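You operate a simulated robot arm through the tools that you are given. There is no shell and no other tool. Be economical: measure what you need, move in short steps, check, and stop when the job is done.

You are at the controls of a simulated robot arm. One attempt, no reset.

JOB
Put things in order on the table top. At the end: the yellow dusting pad stands on top of the cream pie; the black mill (marked "PEPPER") stands where the clear basil jar stood; the white plant pot stands where the black mill stood; the clear basil jar stands where the yellow dusting pad stood; whatever was shut is shut again. Leave all else as you found it, and nothing knocked over.

It is judged by the outcome, as a careful person would: the job done as asked, and still so three seconds after it is handed in. It fails if anything else is knocked over, pushed out of place, dropped, spilled or broken.

ROBOT AND FRAMES
A 5-joint arm with a two-finger parallel gripper, fixed in place. Base frame: the origin is at the foot of the arm, x ahead of it, y to its left, z up; the work surface is at about z = 0. Lengths are in mm, angles in degrees, forces in N, time in s.
With the tool pointing down near the work surface it reaches from about 260 to 680 mm from the base axis. Its first joint turns from -66.0 to 66.0 degrees. The tool tilts only in the upright plane through the base axis and itself; it spins freely about its own axis. Payload 2.9 kg.
The TCP is the grasp point between the finger pads, 30 mm short of the fingertips. In the tool frame z runs along the fingers and y along their closing line. The gripper opens to 110 mm. The fingers are 20 mm wide and 10 mm thick; the gripper's body (48 by 112 mm) begins 55 mm behind the TCP.
Orientation is that of the tool frame in the base frame, as a unit quaternion [w, x, y, z]. With the fingers straight down and closing along the base's y, the tool's x points along the base's -x, its y along +y and its z along -z.

CONTROLS
- The arm moves only by the tool drive_tool. Its argument "rows" is a list of rows, each a list of 7 numbers: the shift along the tool's x, y, z in mm, then the turn, a rotation vector about the tool's x, y, z in degrees, then the gripper command, from -1 (fully open) to 1 (shut), values between in proportion. In form: [[x, y, z, wx, wy, wz, fingers], ...]. A call has 1 to 20 rows; each row shifts and turns the commanded pose from where the row before left it, along the tool's axes as they then stand. A row lasts 0.2 s, in which the tool goes at most 50 mm and 8.6 degrees; a call with a longer step from one row to the next is refused whole, and so is a gripper value outside its range. Where a pose cannot be reached the arm comes as near as it can. A force on the tool above 40 N (or 10 N above the force at the start of the call, whichever is more), or a blocked arm, ends the call early, and 0.2 s more pass. Each finger travels about 108 mm/s and halts on what it meets, pressing with about 30 N; the grip force reading is that of the motor and also rises with nothing between the fingers. The clock runs only during rows and for 0.2 s after the last one: add rows that do not move to give the fingers time. The reply holds the time, the measured pose of the TCP, the force on the tool along the base axes, the opening and the grip force, in the units named above and with some noise.
- Cameras (640 x 400 px; columns grow to the right, rows downward): "scene" is fixed at [36.8, -461.7, 591.7]; the picture's right is [0.72, -0.70, 0.00], its down [-0.48, -0.49, -0.73] and it looks along [0.51, 0.52, -0.69] (base axes); focal length 301 px, centre (320, 200). "wrist" rides on the gripper at [72, 17, -103] in the tool frame; the picture's right is [-0.23, 0.97, 0.00], its down [-0.76, -0.18, -0.62] and it looks along [-0.61, -0.14, 0.78] (tool axes); focal length 222 px, centre (320, 200). There is no depth. A picture from a camera that has moved, and an enlarged one, comes with that camera's place and axes in the base frame and with its lens.
- camera(camera): a new picture of that camera. No time passes.
- inspect(camera, box): a new picture of the part [left, top, right, bottom] of that camera's present view, enlarged. No time passes.
- hand_in(): hands the job in; it is judged then, once.

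Go step by step. Nothing tells you positions but the pictures and the camera data: compare them with the known pose of the tool, close in by small moves and look again before you grip or let go. The budget is 120 turns and 84 pictures, counting those below and the enlarged ones. Unless the task says otherwise, let go and move clear before handing in, and close with one line.

The tools are called after "Emit:" by a JSON object that holds its "method" and its "body". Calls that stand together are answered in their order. drive_tool: Moves the arm, as the interface text tells. Its arguments: {"type":"object","properties":{"rows":{"type":"array"}},"required":["rows"]} The other tools are called the same way: camera (camera) takes a picture; inspect (camera, box) takes an enlarged picture of a part of a camera's view; hand_in () hands the job in.

At the start:

```text
time_s: 0.0
ee_pos: [351.3, -114.8, 344.3]
tool_rot: [0.0, 0.0, 1.0, 0.0]
force: [0.6, 0.2, -0.3]
finger_gap: 109.7
grip_force: 0.0
```

scene: 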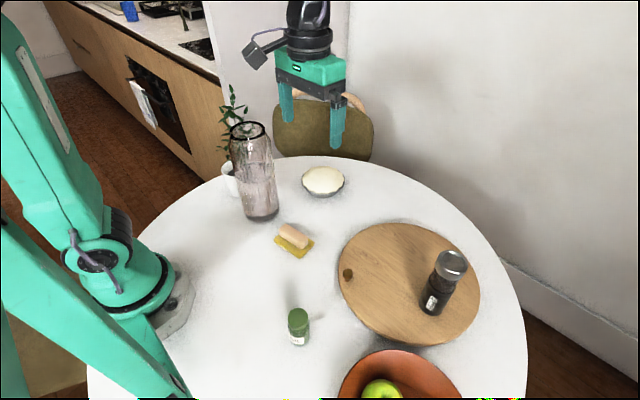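
wrist: 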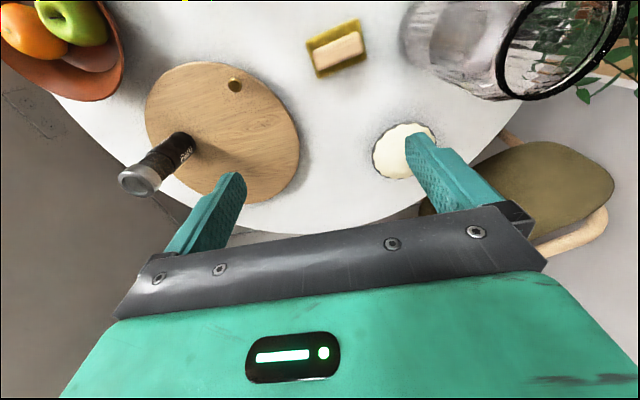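

I see the round table with the mill on a board, a green-lidded jar, the yellow pad, the pie, a tall glass vessel and a plant behind it. I'll take closer looks first.

Emit:
{"method": "inspect", "body": {"camera": "scene", "box": [200, 70, 360, 230]}}

Emit:
{"method": "inspect", "body": {"camera": "scene", "box": [250, 210, 490, 360]}}

Emit:
{"method": "inspect", "body": {"camera": "wrist", "box": [280, 0, 640, 200]}}

```text
2.50 times, centred on (280, 150) of scene
camera zoom: at [36.8, -461.7, 591.7], right [0.72, -0.7, 0.0], down [-0.48, -0.49, -0.73], along [0.51, 0.52, -0.69], focal length 752 px, centre (420, 325)
```

zoom: 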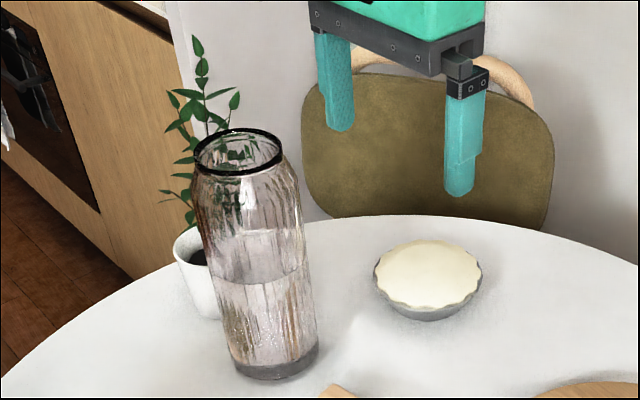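

```text
2.67 times, centred on (370, 285) of scene
camera zoom: at [36.8, -461.7, 591.7], right [0.72, -0.7, 0.0], down [-0.48, -0.49, -0.73], along [0.51, 0.52, -0.69], focal length 802 px, centre (187, -27)
```

zoom: 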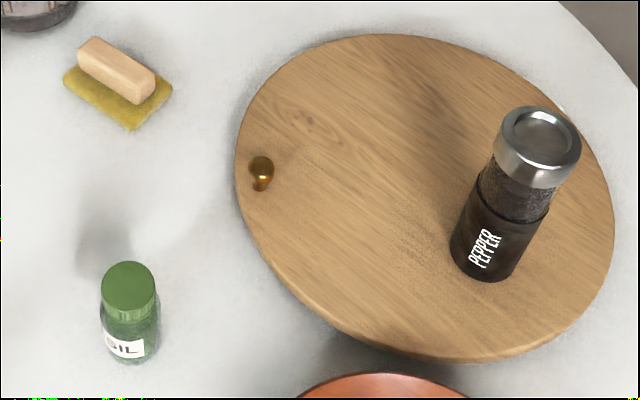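

```text
1.78 times, centred on (460, 100) of wrist
camera zoom: at [278.3, -97.3, 445.6], right [0.23, 0.97, 0.0], down [0.76, -0.18, 0.62], along [0.61, -0.14, -0.78], focal length 395 px, centre (71, 378)
```

zoom: 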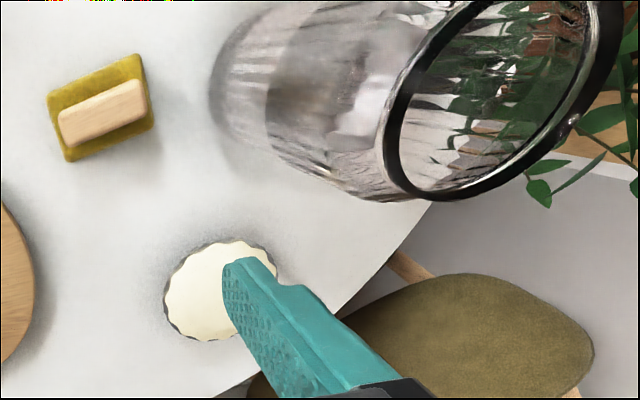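

The pot (about 327,158) stands close behind the tall vase (about 328,60), so I raise the arm and look at that area from the base side.

Emit:
{"method": "drive_tool", "body": {"rows": [[0, 0, -40, 0, 0, 0, -1], [0, 0, -40, 0, 0, 0, -1], [20, 40, 0, 0, 0, 0, -1], [20, 40, 0, 0, 0, 0, -1], [20, 40, 0, 0, 0, 0, -1], [20, 40, 0, 0, 0, 0, -1], [0, 40, 0, 0, 0, 0, -1], [0, 0, 0, 0, 0, 0, -1]]}}

Emit:
{"method": "camera", "body": {"camera": "wrist"}}

Emit:
{"method": "camera", "body": {"camera": "scene"}}

```text
time_s: 1.8
ee_pos: [272.6, 84.8, 422.9]
tool_rot: [0.0, 0.0, 1.0, 0.0]
force: [-0.3, -0.9, 0.3]
finger_gap: 109.9
grip_force: 0.1
```

```text
78 pictures are left
camera wrist: at [199.4, 103.2, 525.5], right [0.23, 0.97, 0.0], down [0.76, -0.18, 0.62], along [0.61, -0.14, -0.78], focal length 222 px, centre (320, 200)
```

wrist: 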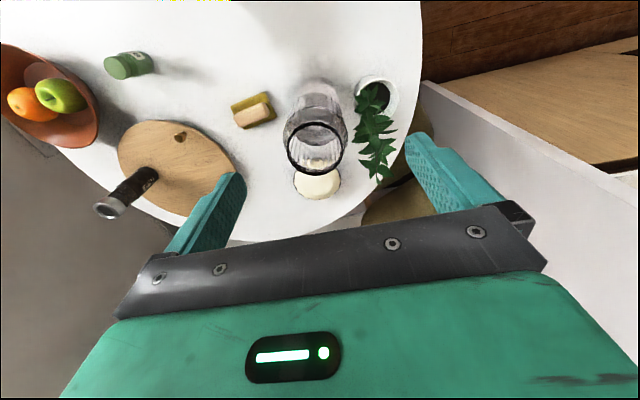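

```text
77 pictures are left
```

scene: 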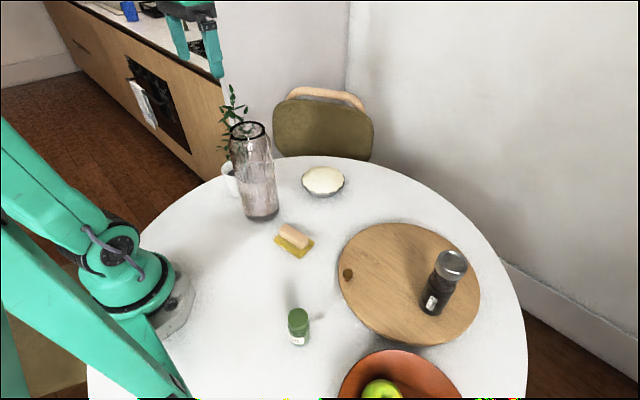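

The view shows a gap between vase and pot. I enlarge it to measure.

Emit:
{"method": "inspect", "body": {"camera": "wrist", "box": [220, 40, 460, 220]}}

Emit:
{"method": "inspect", "body": {"camera": "wrist", "box": [60, 30, 300, 230]}}

```text
2.22 times, centred on (340, 130) of wrist
camera zoom: at [199.4, 103.2, 525.5], right [0.23, 0.97, 0.0], down [0.76, -0.18, 0.62], along [0.61, -0.14, -0.78], focal length 494 px, centre (276, 356)
```

zoom: 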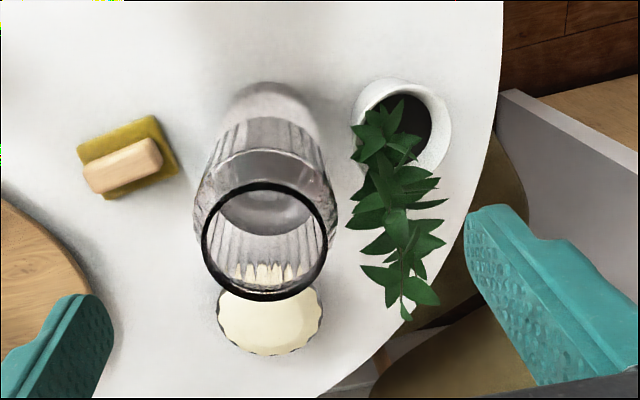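

```text
2.00 times, centred on (180, 130) of wrist
camera zoom: at [199.4, 103.2, 525.5], right [0.23, 0.97, 0.0], down [0.76, -0.18, 0.62], along [0.61, -0.14, -0.78], focal length 444 px, centre (600, 340)
```

zoom: 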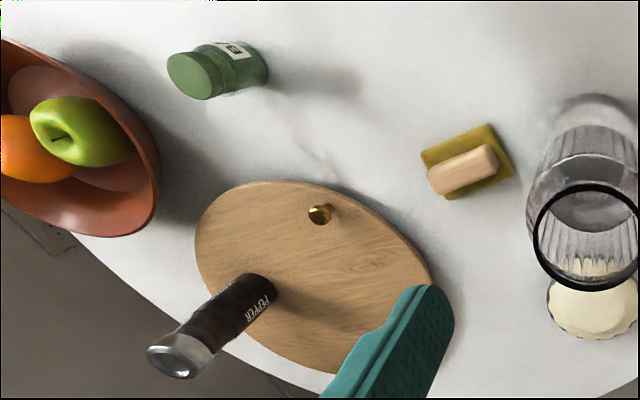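

The pad's handle lies almost along y near (317,-80), the vase is about 100 mm wide at (328,65), and the pot is about (334,181). First job is the pad, so I go above it and spin the gripper to close across the handle.

Emit:
{"method": "drive_tool", "body": {"rows": [[-11, -42, 0, 0, 0, 0, -1], [-11, -42, 0, 0, 0, 0, -1], [-11, -42, 0, 0, 0, 0, -1], [-11, -41, 0, 0, 0, 0, -1], [0, 0, 40, 0, 0, -8, -1], [0, 0, 40, 0, 0, -8, -1], [0, 0, 40, 0, 0, -8, -1], [0, 0, 40, 0, 0, -8, -1], [0, 0, 40, 0, 0, -8, -1], [0, 0, 30, 0, 0, -8, -1], [0, 0, 0, 0, 0, -8, -1], [0, 0, 0, 0, 0, -8, -1], [0, 0, 0, 0, 0, -8, -1], [0, 0, 0, 0, 0, -8, -1], [0, 0, 0, 0, 0, -8, -1], [0, 0, 0, 0, 0, -8, -1], [0, 0, 0, 0, 0, 0, -1]]}}

Emit:
{"method": "camera", "body": {"camera": "wrist"}}

Emit:
{"method": "camera", "body": {"camera": "scene"}}

```text
time_s: 5.4
ee_pos: [315.6, -82.4, 192.6]
tool_rot: [0.0, 0.744, -0.668, 0.001]
force: [-0.3, 0.2, 0.0]
finger_gap: 110.1
grip_force: 0.1
```

```text
74 pictures are left
camera wrist: at [305.5, -155.3, 295.5], right [-0.99, 0.12, 0.0], down [0.1, 0.78, 0.62], along [0.08, 0.62, -0.78], focal length 222 px, centre (320, 200)
```

wrist: 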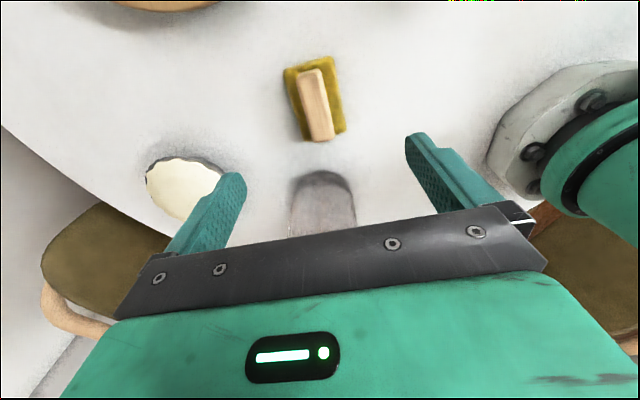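

```text
73 pictures are left
```

scene: 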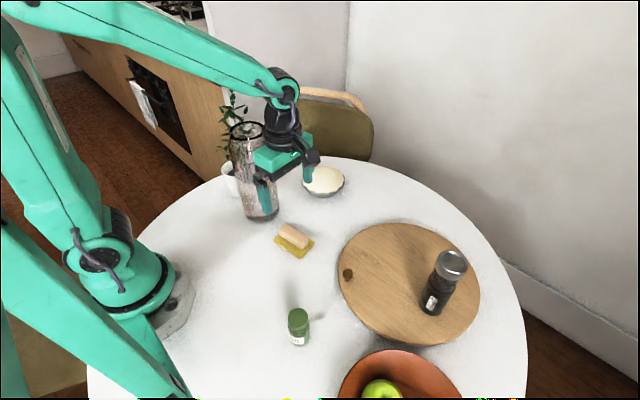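

Emit:
{"method": "inspect", "body": {"camera": "wrist", "box": [260, 40, 380, 160]}}

Emit:
{"method": "inspect", "body": {"camera": "scene", "box": [260, 205, 330, 265]}}

```text
3.33 times, centred on (320, 100) of wrist
camera zoom: at [305.5, -155.3, 295.5], right [-0.99, 0.12, 0.0], down [0.1, 0.78, 0.62], along [0.08, 0.62, -0.78], focal length 740 px, centre (320, 533)
```

zoom: 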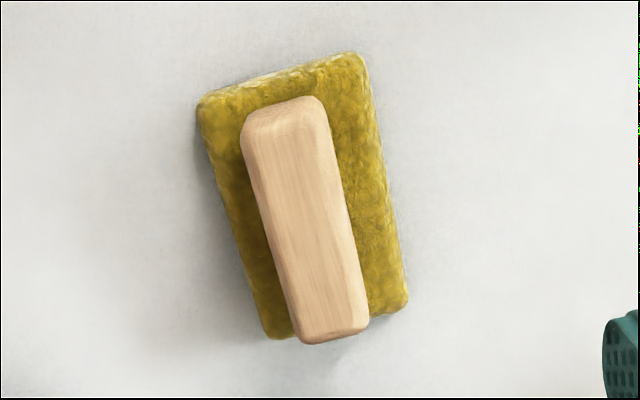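

```text
6.67 times, centred on (295, 235) of scene
camera zoom: at [36.8, -461.7, 591.7], right [0.72, -0.7, 0.0], down [-0.48, -0.49, -0.73], along [0.51, 0.52, -0.69], focal length 2005 px, centre (487, -33)
```

zoom: 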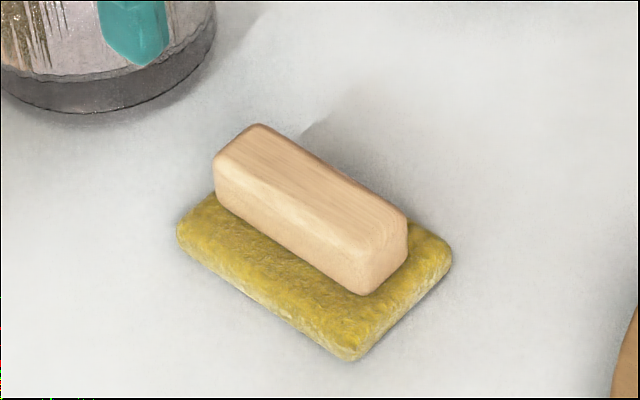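

Handle centred under the tool at about (317,-82), top near z 38, and the tool is aligned. I go down and grip it with the fingertips just above the sponge.

Emit:
{"method": "drive_tool", "body": {"rows": [[0, 0, 35, 0, 0, 0, -0.3], [0, 0, 35, 0, 0, 0, -0.3], [0, 0, 35, 0, 0, 0, -0.3], [0, 0, 25, 0, 0, 0, -0.3], [0, 0, 17, 0, 0, 0, -0.3], [0, 0, 0, 0, 0, 0, -0.3]]}}

Emit:
{"method": "camera", "body": {"camera": "wrist"}}

Emit:
{"method": "inspect", "body": {"camera": "scene", "box": [240, 165, 350, 265]}}

```text
time_s: 6.8
ee_pos: [314.6, -81.6, 46.5]
tool_rot: [-0.001, 0.743, -0.669, 0.0]
force: [0.4, 0.6, -0.5]
finger_gap: 71.7
grip_force: 0.1
```

```text
70 pictures are left
camera wrist: at [304.3, -154.7, 148.4], right [-0.99, 0.12, 0.0], down [0.1, 0.78, 0.62], along [0.08, 0.62, -0.78], focal length 222 px, centre (320, 200)
```

wrist: 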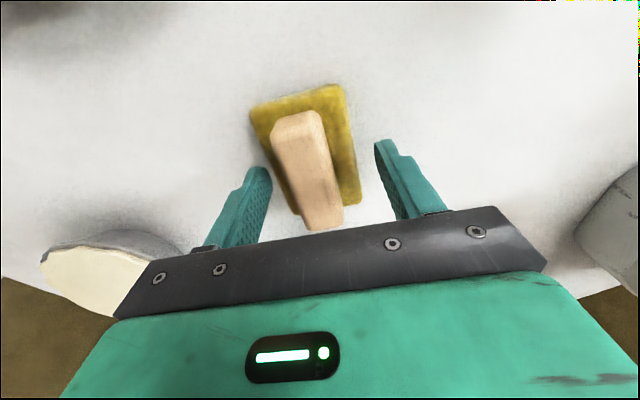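

```text
4.00 times, centred on (295, 215) of scene
camera zoom: at [36.8, -461.7, 591.7], right [0.72, -0.7, 0.0], down [-0.48, -0.49, -0.73], along [0.51, 0.52, -0.69], focal length 1203 px, centre (420, 140)
```

zoom: 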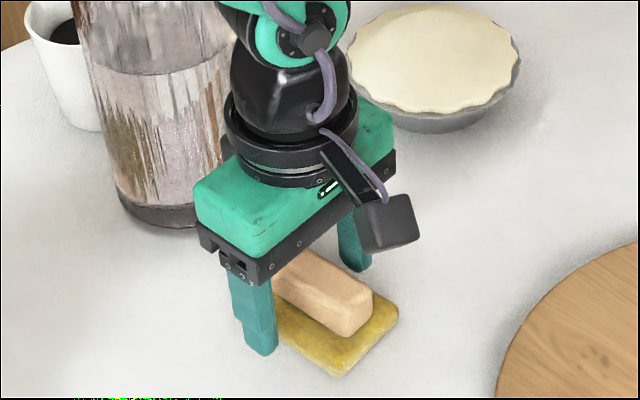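

Slightly off by about 4 mm in x and 2 in y. I correct, then close on the handle and look.

Emit:
{"method": "drive_tool", "body": {"rows": [[2, -4, 1, 0, 0, 0, -0.3], [0, 0, 0, 0, 0, 0, 0.2], [0, 0, 0, 0, 0, 0, 0.6], [0, 0, 0, 0, 0, 0, 1], [0, 0, 0, 0, 0, 0, 1], [0, 0, 0, 0, 0, 0, 1]]}}

Emit:
{"method": "camera", "body": {"camera": "wrist"}}

```text
time_s: 8.2
ee_pos: [318.8, -83.3, 45.4]
tool_rot: [-0.001, 0.744, -0.669, 0.0]
force: [2.1, -1.2, 5.6]
finger_gap: 27.1
grip_force: 29.7
```

```text
68 pictures are left
camera wrist: at [308.7, -156.4, 148.1], right [-0.99, 0.12, 0.0], down [0.1, 0.78, 0.62], along [0.08, 0.62, -0.78], focal length 222 px, centre (320, 200)
```

wrist: 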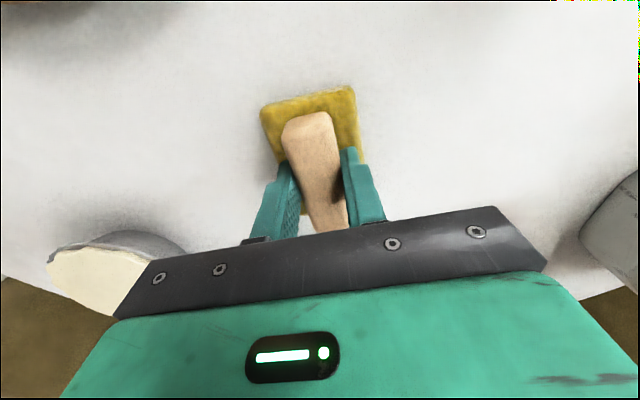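

Handle held at 27 mm. I lift and carry it towards the pie, staying high.

Emit:
{"method": "drive_tool", "body": {"rows": [[0, 0, -10, 0, 0, 0, 1], [0, 0, -35, 0, 0, 0, 1], [0, 0, -40, 0, 0, 0, 1], [0, 0, -40, 0, 0, 0, 1], [0, 0, -20, 0, 0, 0, 1], [-5, -38, 0, 0, 0, 0, 1], [-5, -38, 0, 0, 0, 0, 1], [-25, -38, 0, 0, 0, 0, 1], [-35, -35, 0, 0, 0, 0, 1], [-44, -35, 0, 0, 0, 0, 1], [0, 0, 0, 0, 0, 0, 1]]}}

Emit:
{"method": "camera", "body": {"camera": "wrist"}}

Emit:
{"method": "camera", "body": {"camera": "scene"}}

```text
refused: row 10 steps farther than a row can; nothing moved
```

```text
67 pictures are left
camera wrist: at [308.7, -156.4, 148.1], right [-0.99, 0.12, 0.0], down [0.1, 0.78, 0.62], along [0.08, 0.62, -0.78], focal length 222 px, centre (320, 200)
```

wrist: 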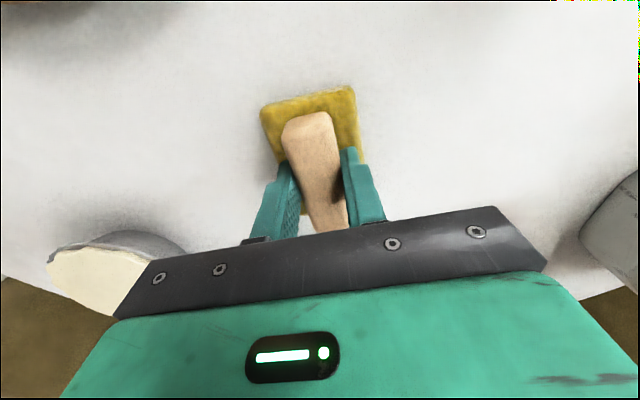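

```text
66 pictures are left
```

scene: 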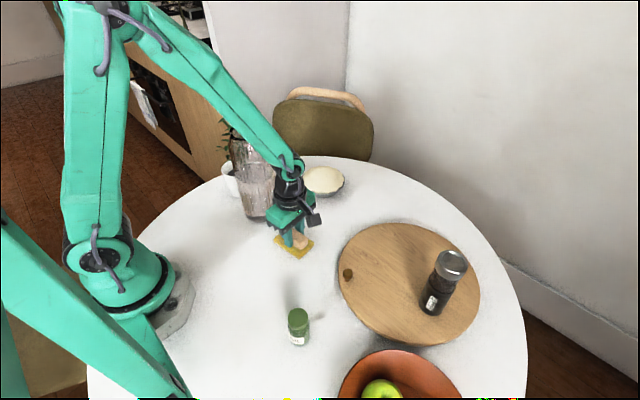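

One row was too long so nothing moved. I resend with shorter steps.

Emit:
{"method": "drive_tool", "body": {"rows": [[0, 0, -10, 0, 0, 0, 1], [0, 0, -35, 0, 0, 0, 1], [0, 0, -40, 0, 0, 0, 1], [0, 0, -40, 0, 0, 0, 1], [0, 0, -20, 0, 0, 0, 1], [-5, -38, 0, 0, 0, 0, 1], [-5, -38, 0, 0, 0, 0, 1], [-20, -38, 0, 0, 0, 0, 1], [-27, -25, 0, 0, 0, 0, 1], [-27, -25, 0, 0, 0, 0, 1], [-30, -20, 0, 0, 0, 0, 1], [0, 0, 0, 0, 0, 0, 1]]}}

Emit:
{"method": "camera", "body": {"camera": "wrist"}}

Emit:
{"method": "camera", "body": {"camera": "scene"}}

```text
time_s: 10.8
ee_pos: [492.1, 50.3, 190.9]
tool_rot: [0.0, 0.744, -0.668, 0.0]
force: [-0.4, 0.2, -1.3]
finger_gap: 27.5
grip_force: 30.4
```

```text
65 pictures are left
camera wrist: at [480.4, -21.9, 292.7], right [-0.99, 0.12, 0.0], down [0.1, 0.78, 0.62], along [0.08, 0.62, -0.78], focal length 222 px, centre (320, 200)
```

wrist: 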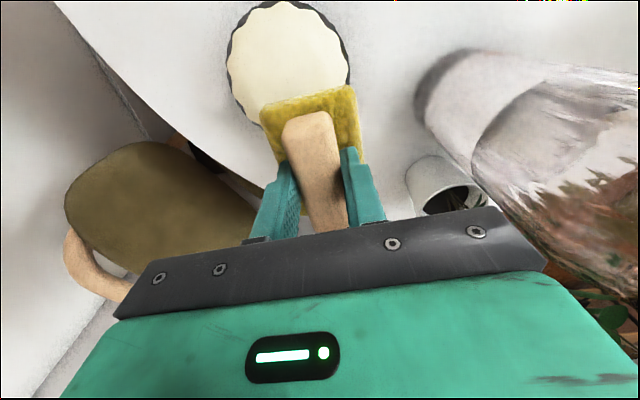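

```text
64 pictures are left
```

scene: 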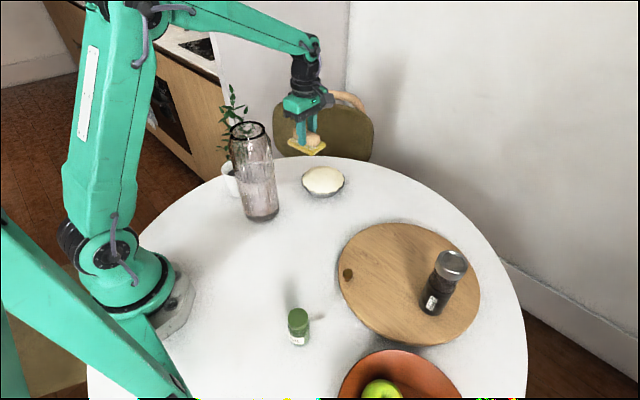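

Pie centre works out near (516,9). I move above it and part-way down, then check from both cameras.

Emit:
{"method": "drive_tool", "body": {"rows": [[19, -14, 0, 0, 0, 0, 1], [19, -14, 0, 0, 0, 0, 1], [0, 0, 30, 0, 0, 0, 1], [0, 0, 30, 0, 0, 0, 1], [0, 0, 15, 0, 0, 0, 1], [0, 0, 0, 0, 0, 0, 1]]}}

Emit:
{"method": "camera", "body": {"camera": "wrist"}}

Emit:
{"method": "inspect", "body": {"camera": "scene", "box": [270, 100, 370, 210]}}

```text
time_s: 12.2
ee_pos: [523.8, 13.3, 114.7]
tool_rot: [-0.001, 0.743, -0.669, 0.0]
force: [-0.3, -0.5, -0.8]
finger_gap: 27.3
grip_force: 30.0
```

```text
63 pictures are left
camera wrist: at [512.4, -58.7, 216.1], right [-0.99, 0.12, 0.0], down [0.1, 0.78, 0.62], along [0.08, 0.62, -0.78], focal length 222 px, centre (320, 200)
```

wrist: 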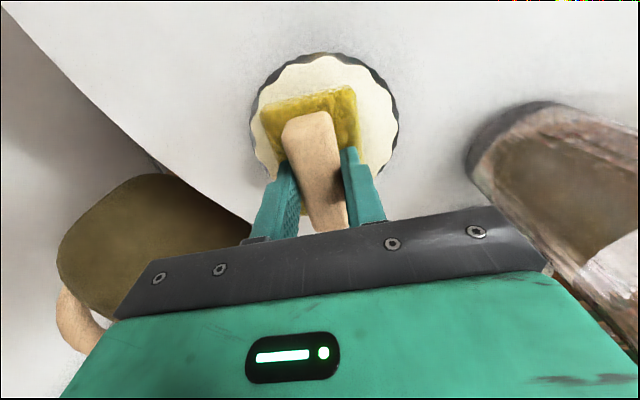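

```text
3.64 times, centred on (320, 155) of scene
camera zoom: at [36.8, -461.7, 591.7], right [0.72, -0.7, 0.0], down [-0.48, -0.49, -0.73], along [0.51, 0.52, -0.69], focal length 1094 px, centre (320, 364)
```

zoom: 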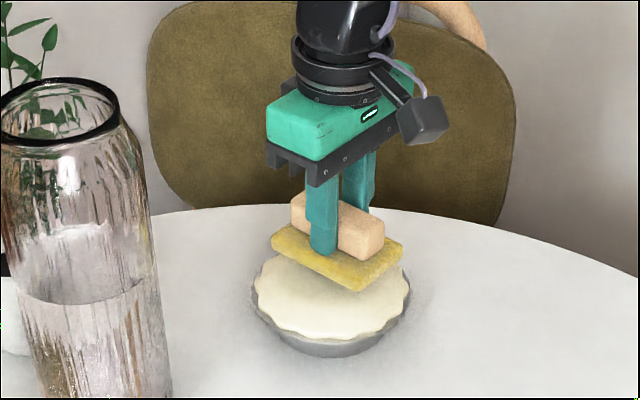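

I'm about 8 mm too far in x. I correct and go down to just above the pie.

Emit:
{"method": "drive_tool", "body": {"rows": [[0, 8, 0, 0, 0, 0, 1], [0, 0, 10, 0, 0, 0, 1], [0, 0, 10, 0, 0, 0, 1], [0, 0, 5, 0, 0, 0, 1], [0, 0, 0, 0, 0, 0, 1]]}}

Emit:
{"method": "inspect", "body": {"camera": "scene", "box": [280, 130, 370, 210]}}

Emit:
{"method": "camera", "body": {"camera": "wrist"}}

```text
time_s: 13.2
ee_pos: [515.7, 13.4, 96.4]
tool_rot: [-0.001, 0.743, -0.67, 0.001]
force: [-3.6, 0.0, 5.5]
finger_gap: 27.2
grip_force: 30.2
stopped in row 5: the force on the tool passed its limit (the readings are from after the stop); the commanded pose is now the measured one
```

```text
5.00 times, centred on (325, 170) of scene
camera zoom: at [36.7, -461.7, 591.7], right [0.72, -0.7, 0.0], down [-0.48, -0.49, -0.73], along [0.51, 0.52, -0.69], focal length 1504 px, centre (295, 350)
```

zoom: 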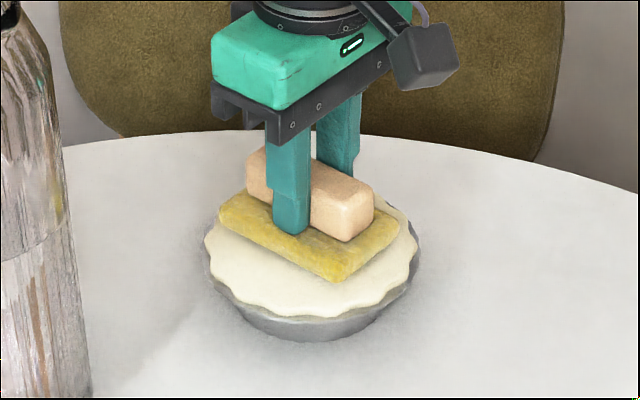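

```text
60 pictures are left
camera wrist: at [504.2, -59.6, 198.0], right [-0.99, 0.12, 0.0], down [0.1, 0.78, 0.62], along [0.08, 0.62, -0.78], focal length 222 px, centre (320, 200)
```

wrist: 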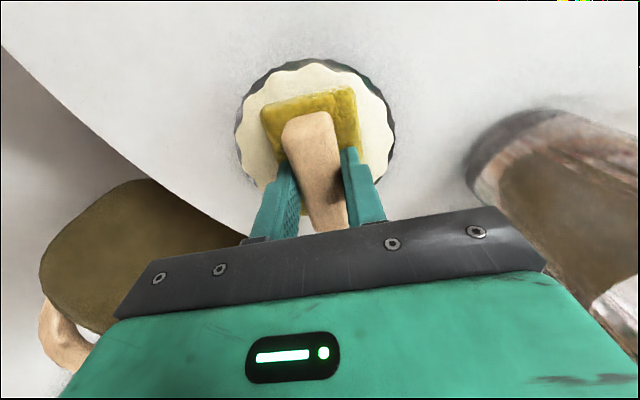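

Contact was felt at z 96, and the pad sits centred on the pie. I let go gently and rise.

Emit:
{"method": "drive_tool", "body": {"rows": [[0, 0, 0, 0, 0, 0, 0.45], [0, 0, 0, 0, 0, 0, 0.2], [0, 0, 0, 0, 0, 0, 0.1], [0, 0, -10, 0, 0, 0, 0.1], [0, 0, -30, 0, 0, 0, 0], [0, 0, -40, 0, 0, 0, 0], [0, 0, -40, 0, 0, 0, 0], [0, 0, -30, 0, 0, 0, 0], [0, 0, 0, 0, 0, 0, 0]]}}

Emit:
{"method": "camera", "body": {"camera": "scene"}}

Emit:
{"method": "camera", "body": {"camera": "wrist"}}

```text
time_s: 15.2
ee_pos: [514.5, 11.3, 245.3]
tool_rot: [-0.001, 0.744, -0.669, 0.0]
force: [0.0, -0.5, 0.0]
finger_gap: 55.0
grip_force: 0.1
```

```text
59 pictures are left
```

scene: 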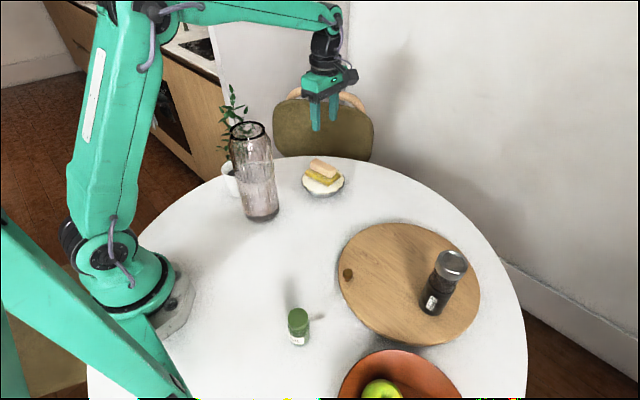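

```text
58 pictures are left
camera wrist: at [504.4, -61.6, 347.0], right [-0.99, 0.12, 0.0], down [0.1, 0.78, 0.62], along [0.08, 0.62, -0.78], focal length 222 px, centre (320, 200)
```

wrist: 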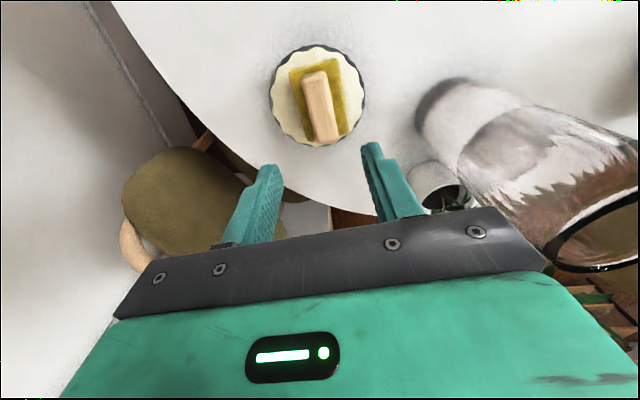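

The pad sits well on the pie. Next the basil jar, near (171,-268): I go above it at height.

Emit:
{"method": "drive_tool", "body": {"rows": [[31.4, 31.2, 0, 0, 0, 0, 0], [31.4, 31.2, 0, 0, 0, 0, 0], [31.4, 31.2, 0, 0, 0, 0, 0], [31.4, 31.2, 0, 0, 0, 0, 0], [31.4, 31.2, 0, 0, 0, 0, 0], [31.4, 31.2, 0, 0, 0, 0, 0], [31.4, 31.2, 0, 0, 0, 0, 0], [31.4, 31.2, 0, 0, 0, 0, 0], [31.4, 31.2, 0, 0, 0, 0, 0], [31.4, 31.2, 0, 0, 0, 0, 0], [0, 0, 0, 0, 0, 0, 0]]}}

Emit:
{"method": "camera", "body": {"camera": "wrist"}}

Emit:
{"method": "camera", "body": {"camera": "scene"}}

```text
time_s: 17.6
ee_pos: [239.4, -332.3, 244.7]
tool_rot: [-0.001, 0.743, -0.669, 0.001]
force: [-0.1, -0.5, -0.3]
finger_gap: 54.7
grip_force: 0.1
```

```text
57 pictures are left
camera wrist: at [227.7, -404.7, 347.2], right [-0.99, 0.12, 0.0], down [0.1, 0.78, 0.62], along [0.08, 0.62, -0.78], focal length 222 px, centre (320, 200)
```

wrist: 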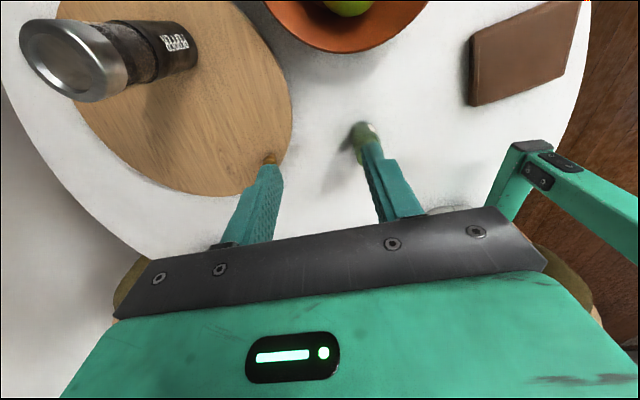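

```text
56 pictures are left
```

scene: 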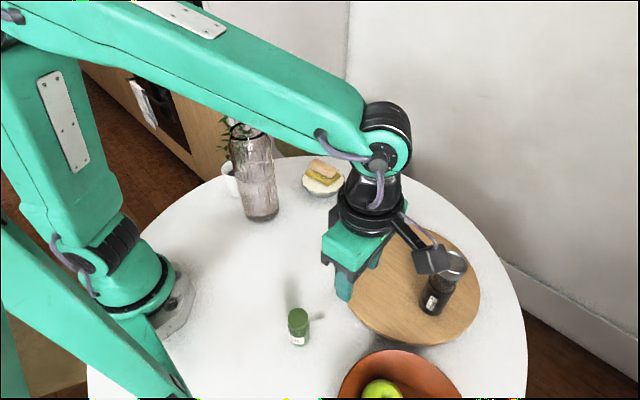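

The tilt sign in my tool axes was off, so I landed at (239,-332). I correct towards (174,-277) and look.

Emit:
{"method": "drive_tool", "body": {"rows": [[-31, 29, 0, 0, 0, 0, -0.5], [-30, 29, 0, 0, 0, 0, -0.5], [0, 0, 0, 0, 0, 0, -0.5]]}}

Emit:
{"method": "camera", "body": {"camera": "wrist"}}

Emit:
{"method": "inspect", "body": {"camera": "scene", "box": [250, 230, 400, 370]}}

```text
time_s: 18.4
ee_pos: [174.6, -276.9, 243.8]
tool_rot: [0.0, 0.743, -0.669, 0.0]
force: [0.1, -0.1, -0.2]
finger_gap: 82.6
grip_force: 0.1
```

```text
55 pictures are left
camera wrist: at [163.0, -349.6, 346.8], right [-0.99, 0.12, 0.0], down [0.1, 0.78, 0.62], along [0.08, 0.62, -0.78], focal length 222 px, centre (320, 200)
```

wrist: 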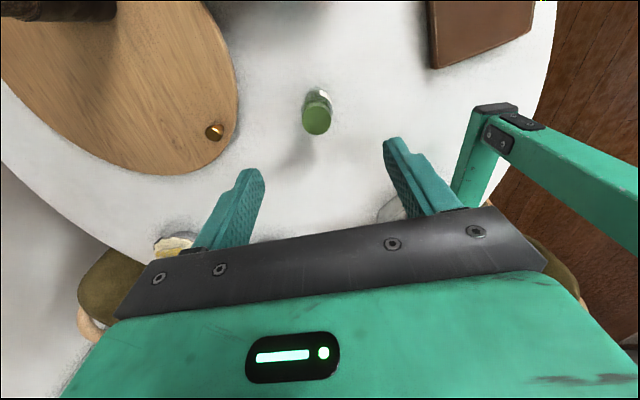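

```text
2.86 times, centred on (325, 300) of scene
camera zoom: at [36.8, -461.7, 591.7], right [0.72, -0.7, 0.0], down [-0.48, -0.49, -0.73], along [0.51, 0.52, -0.69], focal length 859 px, centre (306, -86)
```

zoom: 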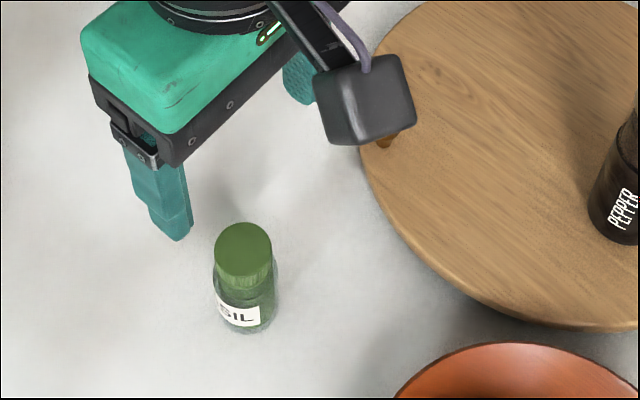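

Jar lid is near (177,-264) with top about z 87. I centre over it, come down to just above, and check.

Emit:
{"method": "drive_tool", "body": {"rows": [[-12.7, -3.8, 0, 0, 0, 0, -0.5], [0, 0, 40, 0, 0, 0, -0.5], [0, 0, 40, 0, 0, 0, -0.5], [0, 0, 30, 0, 0, 0, -0.5], [0, 0, 0, 0, 0, 0, -0.5]]}}

Emit:
{"method": "camera", "body": {"camera": "wrist"}}

Emit:
{"method": "inspect", "body": {"camera": "scene", "box": [250, 250, 370, 360]}}

```text
time_s: 19.6
ee_pos: [176.8, -263.8, 133.8]
tool_rot: [0.001, 0.743, -0.669, 0.001]
force: [-0.1, 0.3, 0.3]
finger_gap: 82.7
grip_force: 0.0
```

```text
53 pictures are left
camera wrist: at [165.3, -336.9, 236.3], right [-0.99, 0.12, 0.0], down [0.1, 0.78, 0.62], along [0.08, 0.62, -0.78], focal length 222 px, centre (320, 200)
```

wrist: 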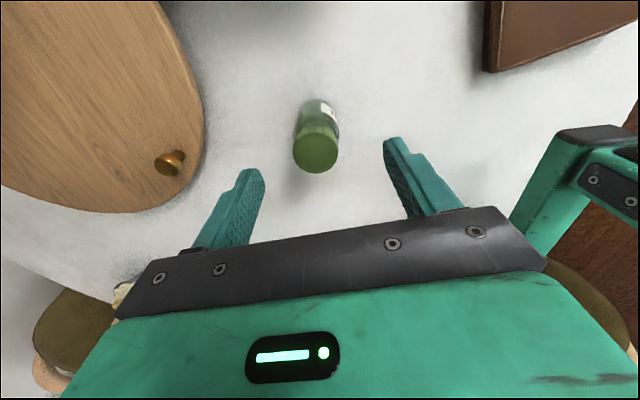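

```text
3.64 times, centred on (310, 305) of scene
camera zoom: at [36.8, -461.8, 591.7], right [0.72, -0.7, 0.0], down [-0.48, -0.49, -0.73], along [0.51, 0.52, -0.69], focal length 1094 px, centre (356, -182)
```

zoom: 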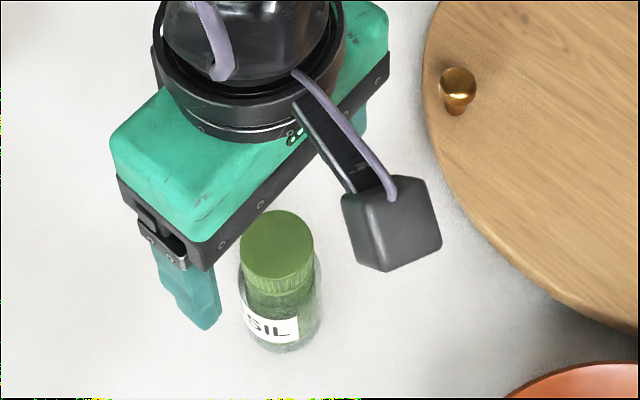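

Centred to within a couple of mm. I go down around the jar's body and grip.

Emit:
{"method": "drive_tool", "body": {"rows": [[0, 0, 30, 0, 0, 0, -0.5], [0, 0, 30, 0, 0, 0, -0.5], [0, 0, 20, 0, 0, 0, -0.5], [0, 0, 11, 0, 0, 0, -0.5], [0, 0, 0, 0, 0, 0, -0.1], [0, 0, 0, 0, 0, 0, 0.3], [0, 0, 0, 0, 0, 0, 0.7], [0, 0, 0, 0, 0, 0, 1], [0, 0, 0, 0, 0, 0, 1]]}}

Emit:
{"method": "camera", "body": {"camera": "wrist"}}

Emit:
{"method": "inspect", "body": {"camera": "scene", "box": [250, 250, 370, 360]}}

```text
time_s: 21.6
ee_pos: [174.7, -264.0, 45.1]
tool_rot: [0.0, 0.743, -0.669, 0.0]
force: [-0.7, -0.5, 0.6]
finger_gap: 40.9
grip_force: 30.0
```

```text
51 pictures are left
camera wrist: at [164.7, -336.7, 146.5], right [-0.99, 0.12, 0.0], down [0.1, 0.78, 0.62], along [0.08, 0.62, -0.78], focal length 222 px, centre (320, 200)
```

wrist: 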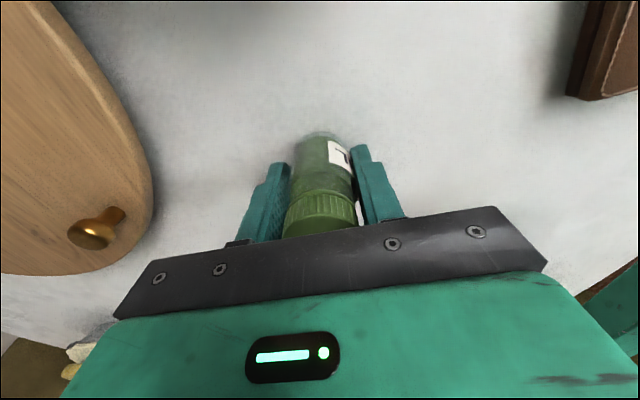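

```text
3.64 times, centred on (310, 305) of scene
camera zoom: at [36.8, -461.8, 591.6], right [0.72, -0.7, 0.0], down [-0.48, -0.49, -0.73], along [0.51, 0.52, -0.69], focal length 1094 px, centre (356, -182)
```

zoom: 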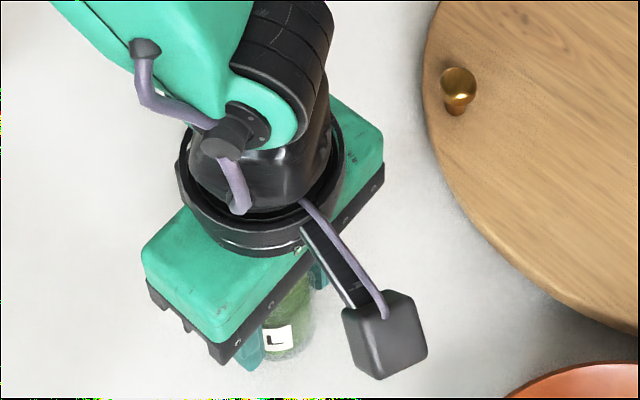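

Jar held (41 mm wide, stood at about (175,-264)). I lift it and carry it to above the pad's old place (319,-83).

Emit:
{"method": "drive_tool", "body": {"rows": [[0, 0, -10, 0, 0, 0, 1], [0, 0, -35, 0, 0, 0, 1], [0, 0, -35, 0, 0, 0, 1], [0, 0, -20, 0, 0, 0, 1], [-33, -32.4, 0, 0, 0, 0, 1], [-33, -32.4, 0, 0, 0, 0, 1], [-33, -32.4, 0, 0, 0, 0, 1], [-33, -32.4, 0, 0, 0, 0, 1], [-33, -32.4, 0, 0, 0, 0, 1], [0, 0, 0, 0, 0, 0, 1]]}}

Emit:
{"method": "camera", "body": {"camera": "wrist"}}

Emit:
{"method": "camera", "body": {"camera": "scene"}}

```text
time_s: 23.8
ee_pos: [321.1, -82.1, 146.6]
tool_rot: [0.0, 0.743, -0.669, 0.001]
force: [0.7, 0.2, -0.5]
finger_gap: 40.8
grip_force: 29.8
```

```text
49 pictures are left
camera wrist: at [311.2, -155.3, 247.8], right [-0.99, 0.12, 0.0], down [0.1, 0.78, 0.62], along [0.08, 0.62, -0.78], focal length 222 px, centre (320, 200)
```

wrist: 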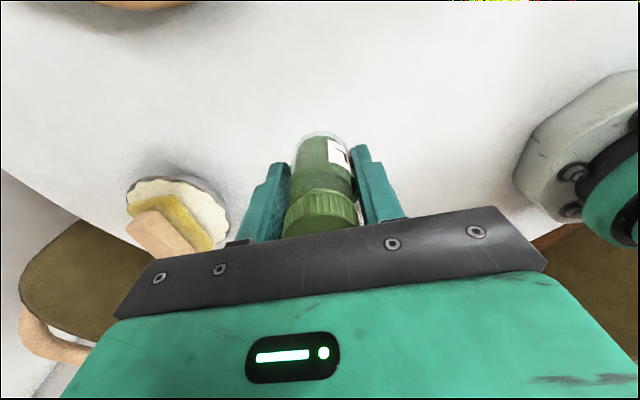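

```text
48 pictures are left
```

scene: 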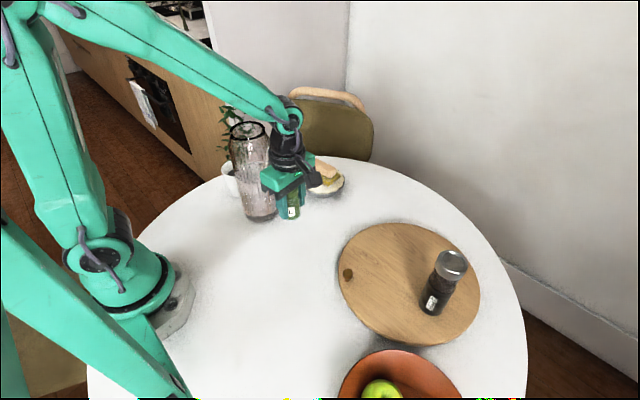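

On target within 2 mm. I lower it to just above the table and then settle it.

Emit:
{"method": "drive_tool", "body": {"rows": [[0.8, 1.7, 30, 0, 0, 0, 1], [0, 0, 35, 0, 0, 0, 1], [0, 0, 20, 0, 0, 0, 1], [0, 0, 10, 0, 0, 0, 1], [0, 0, 3, 0, 0, 0, 1], [0, 0, 2, 0, 0, 0, 1], [0, 0, 0, 0, 0, 0, 1]]}}

Emit:
{"method": "inspect", "body": {"camera": "scene", "box": [240, 165, 350, 265]}}

```text
time_s: 25.4
ee_pos: [318.7, -84.9, 42.7]
tool_rot: [0.0, 0.743, -0.669, 0.0]
force: [0.5, 0.8, -1.9]
finger_gap: 40.9
grip_force: 30.3
```

```text
4.00 times, centred on (295, 215) of scene
camera zoom: at [36.8, -461.7, 591.7], right [0.72, -0.7, 0.0], down [-0.48, -0.49, -0.73], along [0.51, 0.52, -0.69], focal length 1203 px, centre (420, 140)
```

zoom: 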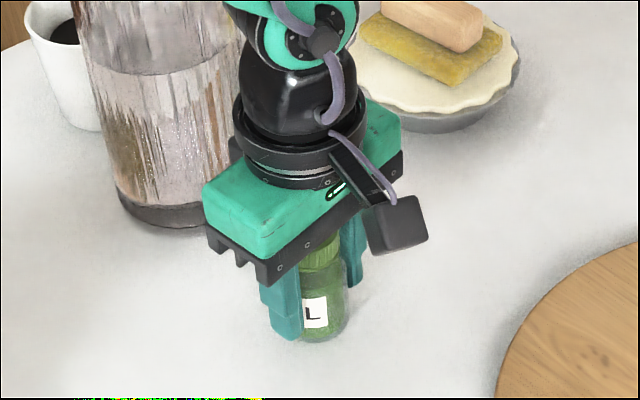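

No contact felt yet, so I lower a little more in tiny steps.

Emit:
{"method": "drive_tool", "body": {"rows": [[0, 0, 1, 0, 0, 0, 1], [0, 0, 1, 0, 0, 0, 1], [0, 0, 0, 0, 0, 0, 1]]}}

```text
time_s: 26.2
ee_pos: [319.3, -83.7, 42.2]
tool_rot: [-0.001, 0.743, -0.669, 0.0]
force: [-9.0, -1.3, 26.6]
finger_gap: 41.3
grip_force: 29.9
```

Contact with the table felt. I open the fingers slowly and rise.

Emit:
{"method": "drive_tool", "body": {"rows": [[0, 0, -0.5, 0, 0, 0, 0.5], [0, 0, 0, 0, 0, 0, 0.2], [0, 0, 0, 0, 0, 0, -0.1], [0, 0, 0, 0, 0, 0, -0.2], [0, 0, -30, 0, 0, 0, -0.2], [0, 0, -40, 0, 0, 0, -0.2], [0, 0, -40, 0, 0, 0, -0.2], [0, 0, -40, 0, 0, 0, -0.2], [0, 0, -40, 0, 0, 0, -0.2], [0, 0, 0, 0, 0, 0, -0.2]]}}

Emit:
{"method": "camera", "body": {"camera": "scene"}}

```text
time_s: 28.4
ee_pos: [317.6, -84.9, 234.7]
tool_rot: [-0.001, 0.743, -0.669, 0.001]
force: [-0.6, -0.2, -0.7]
finger_gap: 66.2
grip_force: 0.2
```

```text
46 pictures are left
```

scene: 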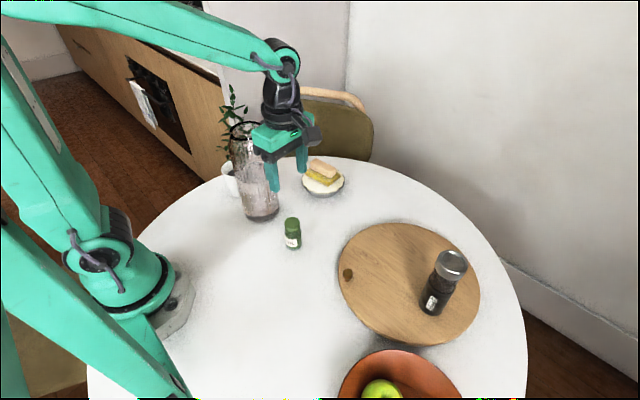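

Jar stands at the pad's old place. Now the mill, near (400,-412) and roughly 170 tall; I go above it.

Emit:
{"method": "drive_tool", "body": {"rows": [[0, 0, -35, 0, 0, 0, -0.6], [41.5, -6.1, 0, 0, 0, 0, -0.6], [41.5, -6.1, 0, 0, 0, 0, -0.6], [41.5, -6.1, 0, 0, 0, 0, -0.6], [41.5, -6.1, 0, 0, 0, 0, -0.6], [41.5, -6.1, 0, 0, 0, 0, -0.6], [41.5, -6.1, 0, 0, 0, 0, -0.6], [41.5, -6.1, 0, 0, 0, 0, -0.6], [41.5, -6.1, 0, 0, 0, 0, -0.6], [0, 0, 0, 0, 0, 0, -0.6]]}}

Emit:
{"method": "camera", "body": {"camera": "wrist"}}

Emit:
{"method": "camera", "body": {"camera": "scene"}}

```text
time_s: 30.6
ee_pos: [400.0, -410.3, 268.6]
tool_rot: [0.0, 0.743, -0.67, 0.001]
force: [-0.2, -0.3, 0.3]
finger_gap: 87.6
grip_force: 0.1
```

```text
45 pictures are left
camera wrist: at [389.7, -483.5, 370.4], right [-0.99, 0.12, 0.0], down [0.1, 0.78, 0.62], along [0.08, 0.62, -0.78], focal length 222 px, centre (320, 200)
```

wrist: 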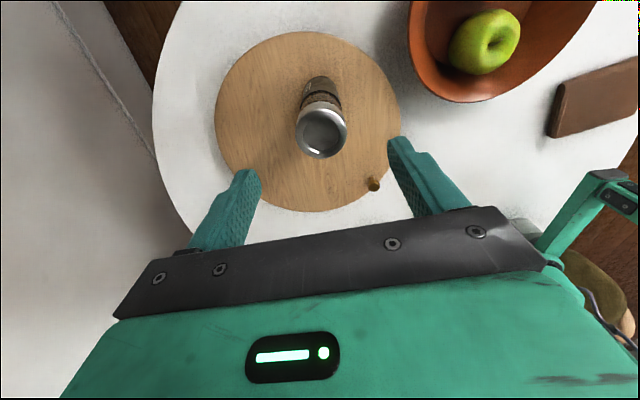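

```text
44 pictures are left
```

scene: 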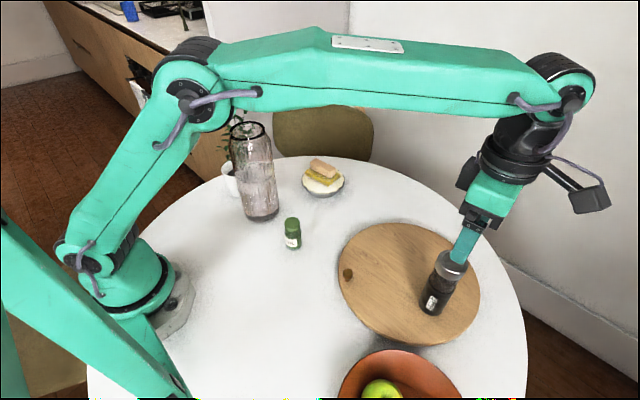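

Emit:
{"method": "inspect", "body": {"camera": "scene", "box": [400, 220, 500, 330]}}

Emit:
{"method": "inspect", "body": {"camera": "wrist", "box": [260, 55, 390, 175]}}

```text
3.64 times, centred on (450, 275) of scene
camera zoom: at [36.8, -461.8, 591.7], right [0.72, -0.7, 0.0], down [-0.48, -0.49, -0.73], along [0.51, 0.52, -0.69], focal length 1094 px, centre (-153, -73)
```

zoom: 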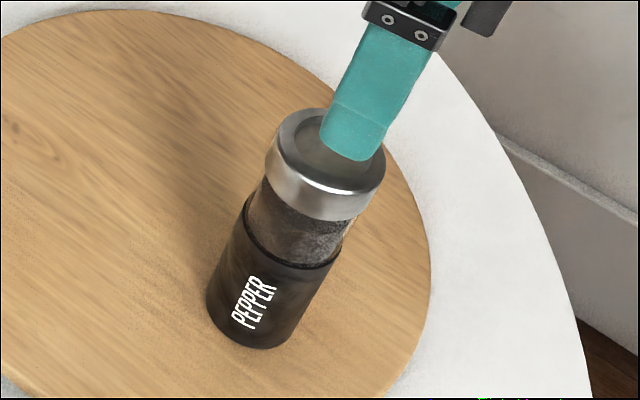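

```text
3.33 times, centred on (325, 115) of wrist
camera zoom: at [389.7, -483.5, 370.4], right [-0.99, 0.12, 0.0], down [0.1, 0.78, 0.62], along [0.08, 0.62, -0.78], focal length 740 px, centre (303, 483)
```

zoom: 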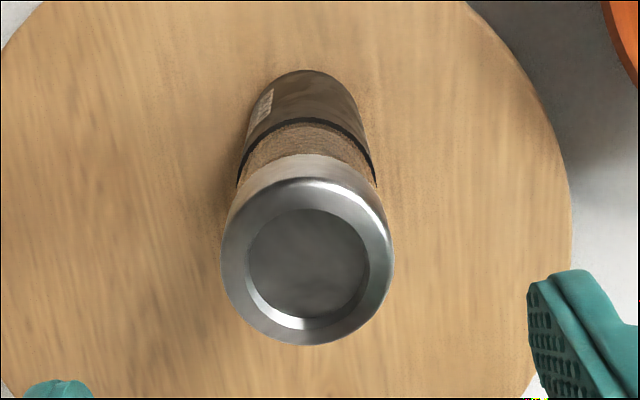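

Mill centre is about (398.5,-404), top about z 172. I centre and lower to the level of the cap, then check.

Emit:
{"method": "drive_tool", "body": {"rows": [[-6.6, 0.8, 0, 0, 0, 0, -0.6], [0, 0, 40, 0, 0, 0, -0.6], [0, 0, 23, 0, 0, 0, -0.6], [0, 0, 0, 0, 0, 0, -0.6]]}}

Emit:
{"method": "camera", "body": {"camera": "wrist"}}

Emit:
{"method": "inspect", "body": {"camera": "scene", "box": [400, 200, 520, 330]}}

```text
time_s: 31.6
ee_pos: [401.0, -402.1, 205.1]
tool_rot: [0.0, 0.742, -0.67, 0.0]
force: [0.1, 0.7, 0.3]
finger_gap: 88.1
grip_force: 0.1
```

```text
41 pictures are left
camera wrist: at [389.6, -474.7, 307.6], right [-0.99, 0.12, 0.0], down [0.1, 0.78, 0.62], along [0.08, 0.62, -0.78], focal length 222 px, centre (320, 200)
```

wrist: 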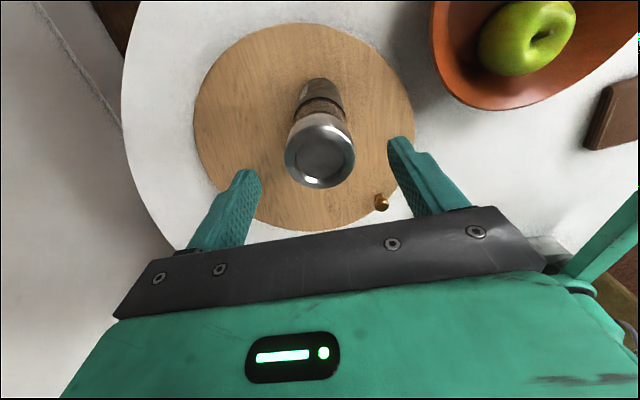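

```text
3.08 times, centred on (460, 265) of scene
camera zoom: at [36.8, -461.7, 591.7], right [0.72, -0.7, 0.0], down [-0.48, -0.49, -0.73], along [0.51, 0.52, -0.69], focal length 926 px, centre (-111, 0)
```

zoom: 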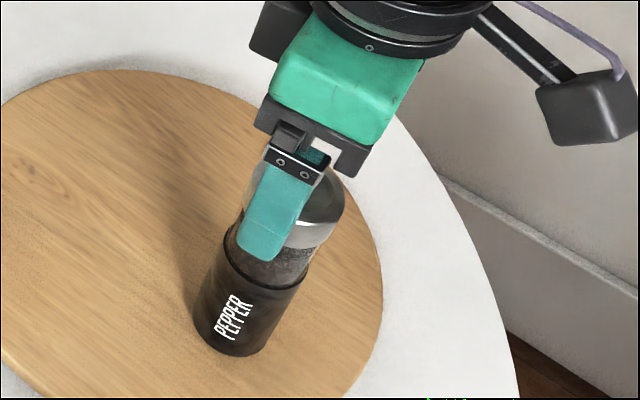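

Emit:
{"method": "drive_tool", "body": {"rows": [[1.7, 2.7, 25, 0, 0, 0, -0.6], [0, 0, 25, 0, 0, 0, -0.6], [0, 0, 20, 0, 0, 0, -0.6], [0, 0, 8, 0, 0, 0, -0.6], [0, 0, 0, 0, 0, 0, -0.6]]}}

Emit:
{"method": "camera", "body": {"camera": "wrist"}}

Emit:
{"method": "inspect", "body": {"camera": "scene", "box": [400, 220, 520, 330]}}

```text
time_s: 32.8
ee_pos: [395.9, -404.4, 126.0]
tool_rot: [0.0, 0.743, -0.669, 0.0]
force: [-0.2, 0.2, 0.0]
finger_gap: 88.0
grip_force: 0.1
```

```text
39 pictures are left
camera wrist: at [386.2, -477.4, 227.9], right [-0.99, 0.12, 0.0], down [0.1, 0.78, 0.62], along [0.08, 0.62, -0.78], focal length 222 px, centre (320, 200)
```

wrist: 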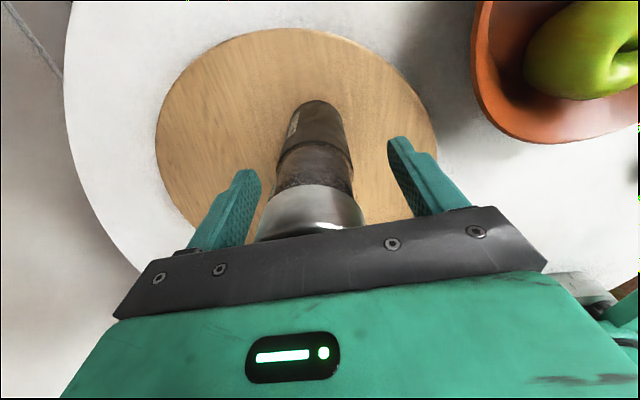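

```text
3.64 times, centred on (460, 275) of scene
camera zoom: at [36.8, -461.7, 591.7], right [0.72, -0.7, 0.0], down [-0.48, -0.49, -0.73], along [0.51, 0.52, -0.69], focal length 1094 px, centre (-189, -73)
```

zoom: 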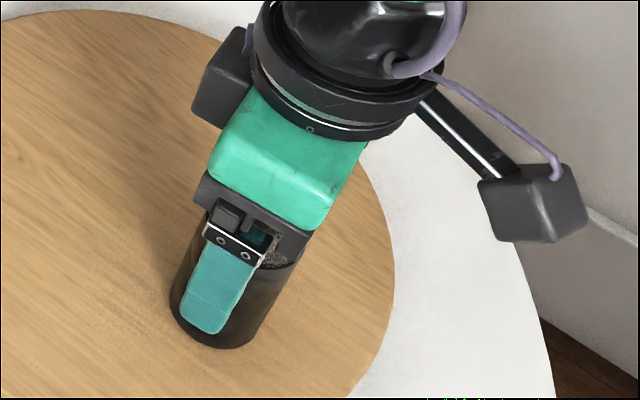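

Clear all round and close to the cap without touching. I close the grip now.

Emit:
{"method": "drive_tool", "body": {"rows": [[0, -1.5, 0, 0, 0, 0, -0.2], [0, 0, 0, 0, 0, 0, 0.1], [0, 0, 0, 0, 0, 0, 0.5], [0, 0, 0, 0, 0, 0, 1], [0, 0, 0, 0, 0, 0, 1]]}}

Emit:
{"method": "camera", "body": {"camera": "wrist"}}

```text
time_s: 34.0
ee_pos: [397.9, -405.1, 125.5]
tool_rot: [0.0, 0.742, -0.67, 0.001]
force: [1.0, 0.1, 0.4]
finger_gap: 46.8
grip_force: 30.3
```

```text
37 pictures are left
camera wrist: at [387.9, -477.1, 228.7], right [-0.99, 0.12, 0.0], down [0.1, 0.78, 0.62], along [0.08, 0.62, -0.78], focal length 222 px, centre (320, 200)
```

wrist: 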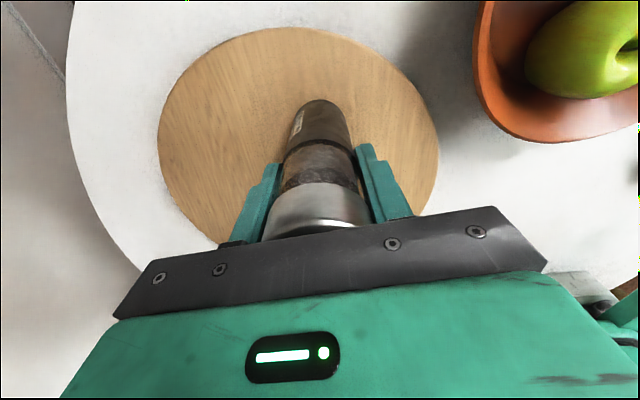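

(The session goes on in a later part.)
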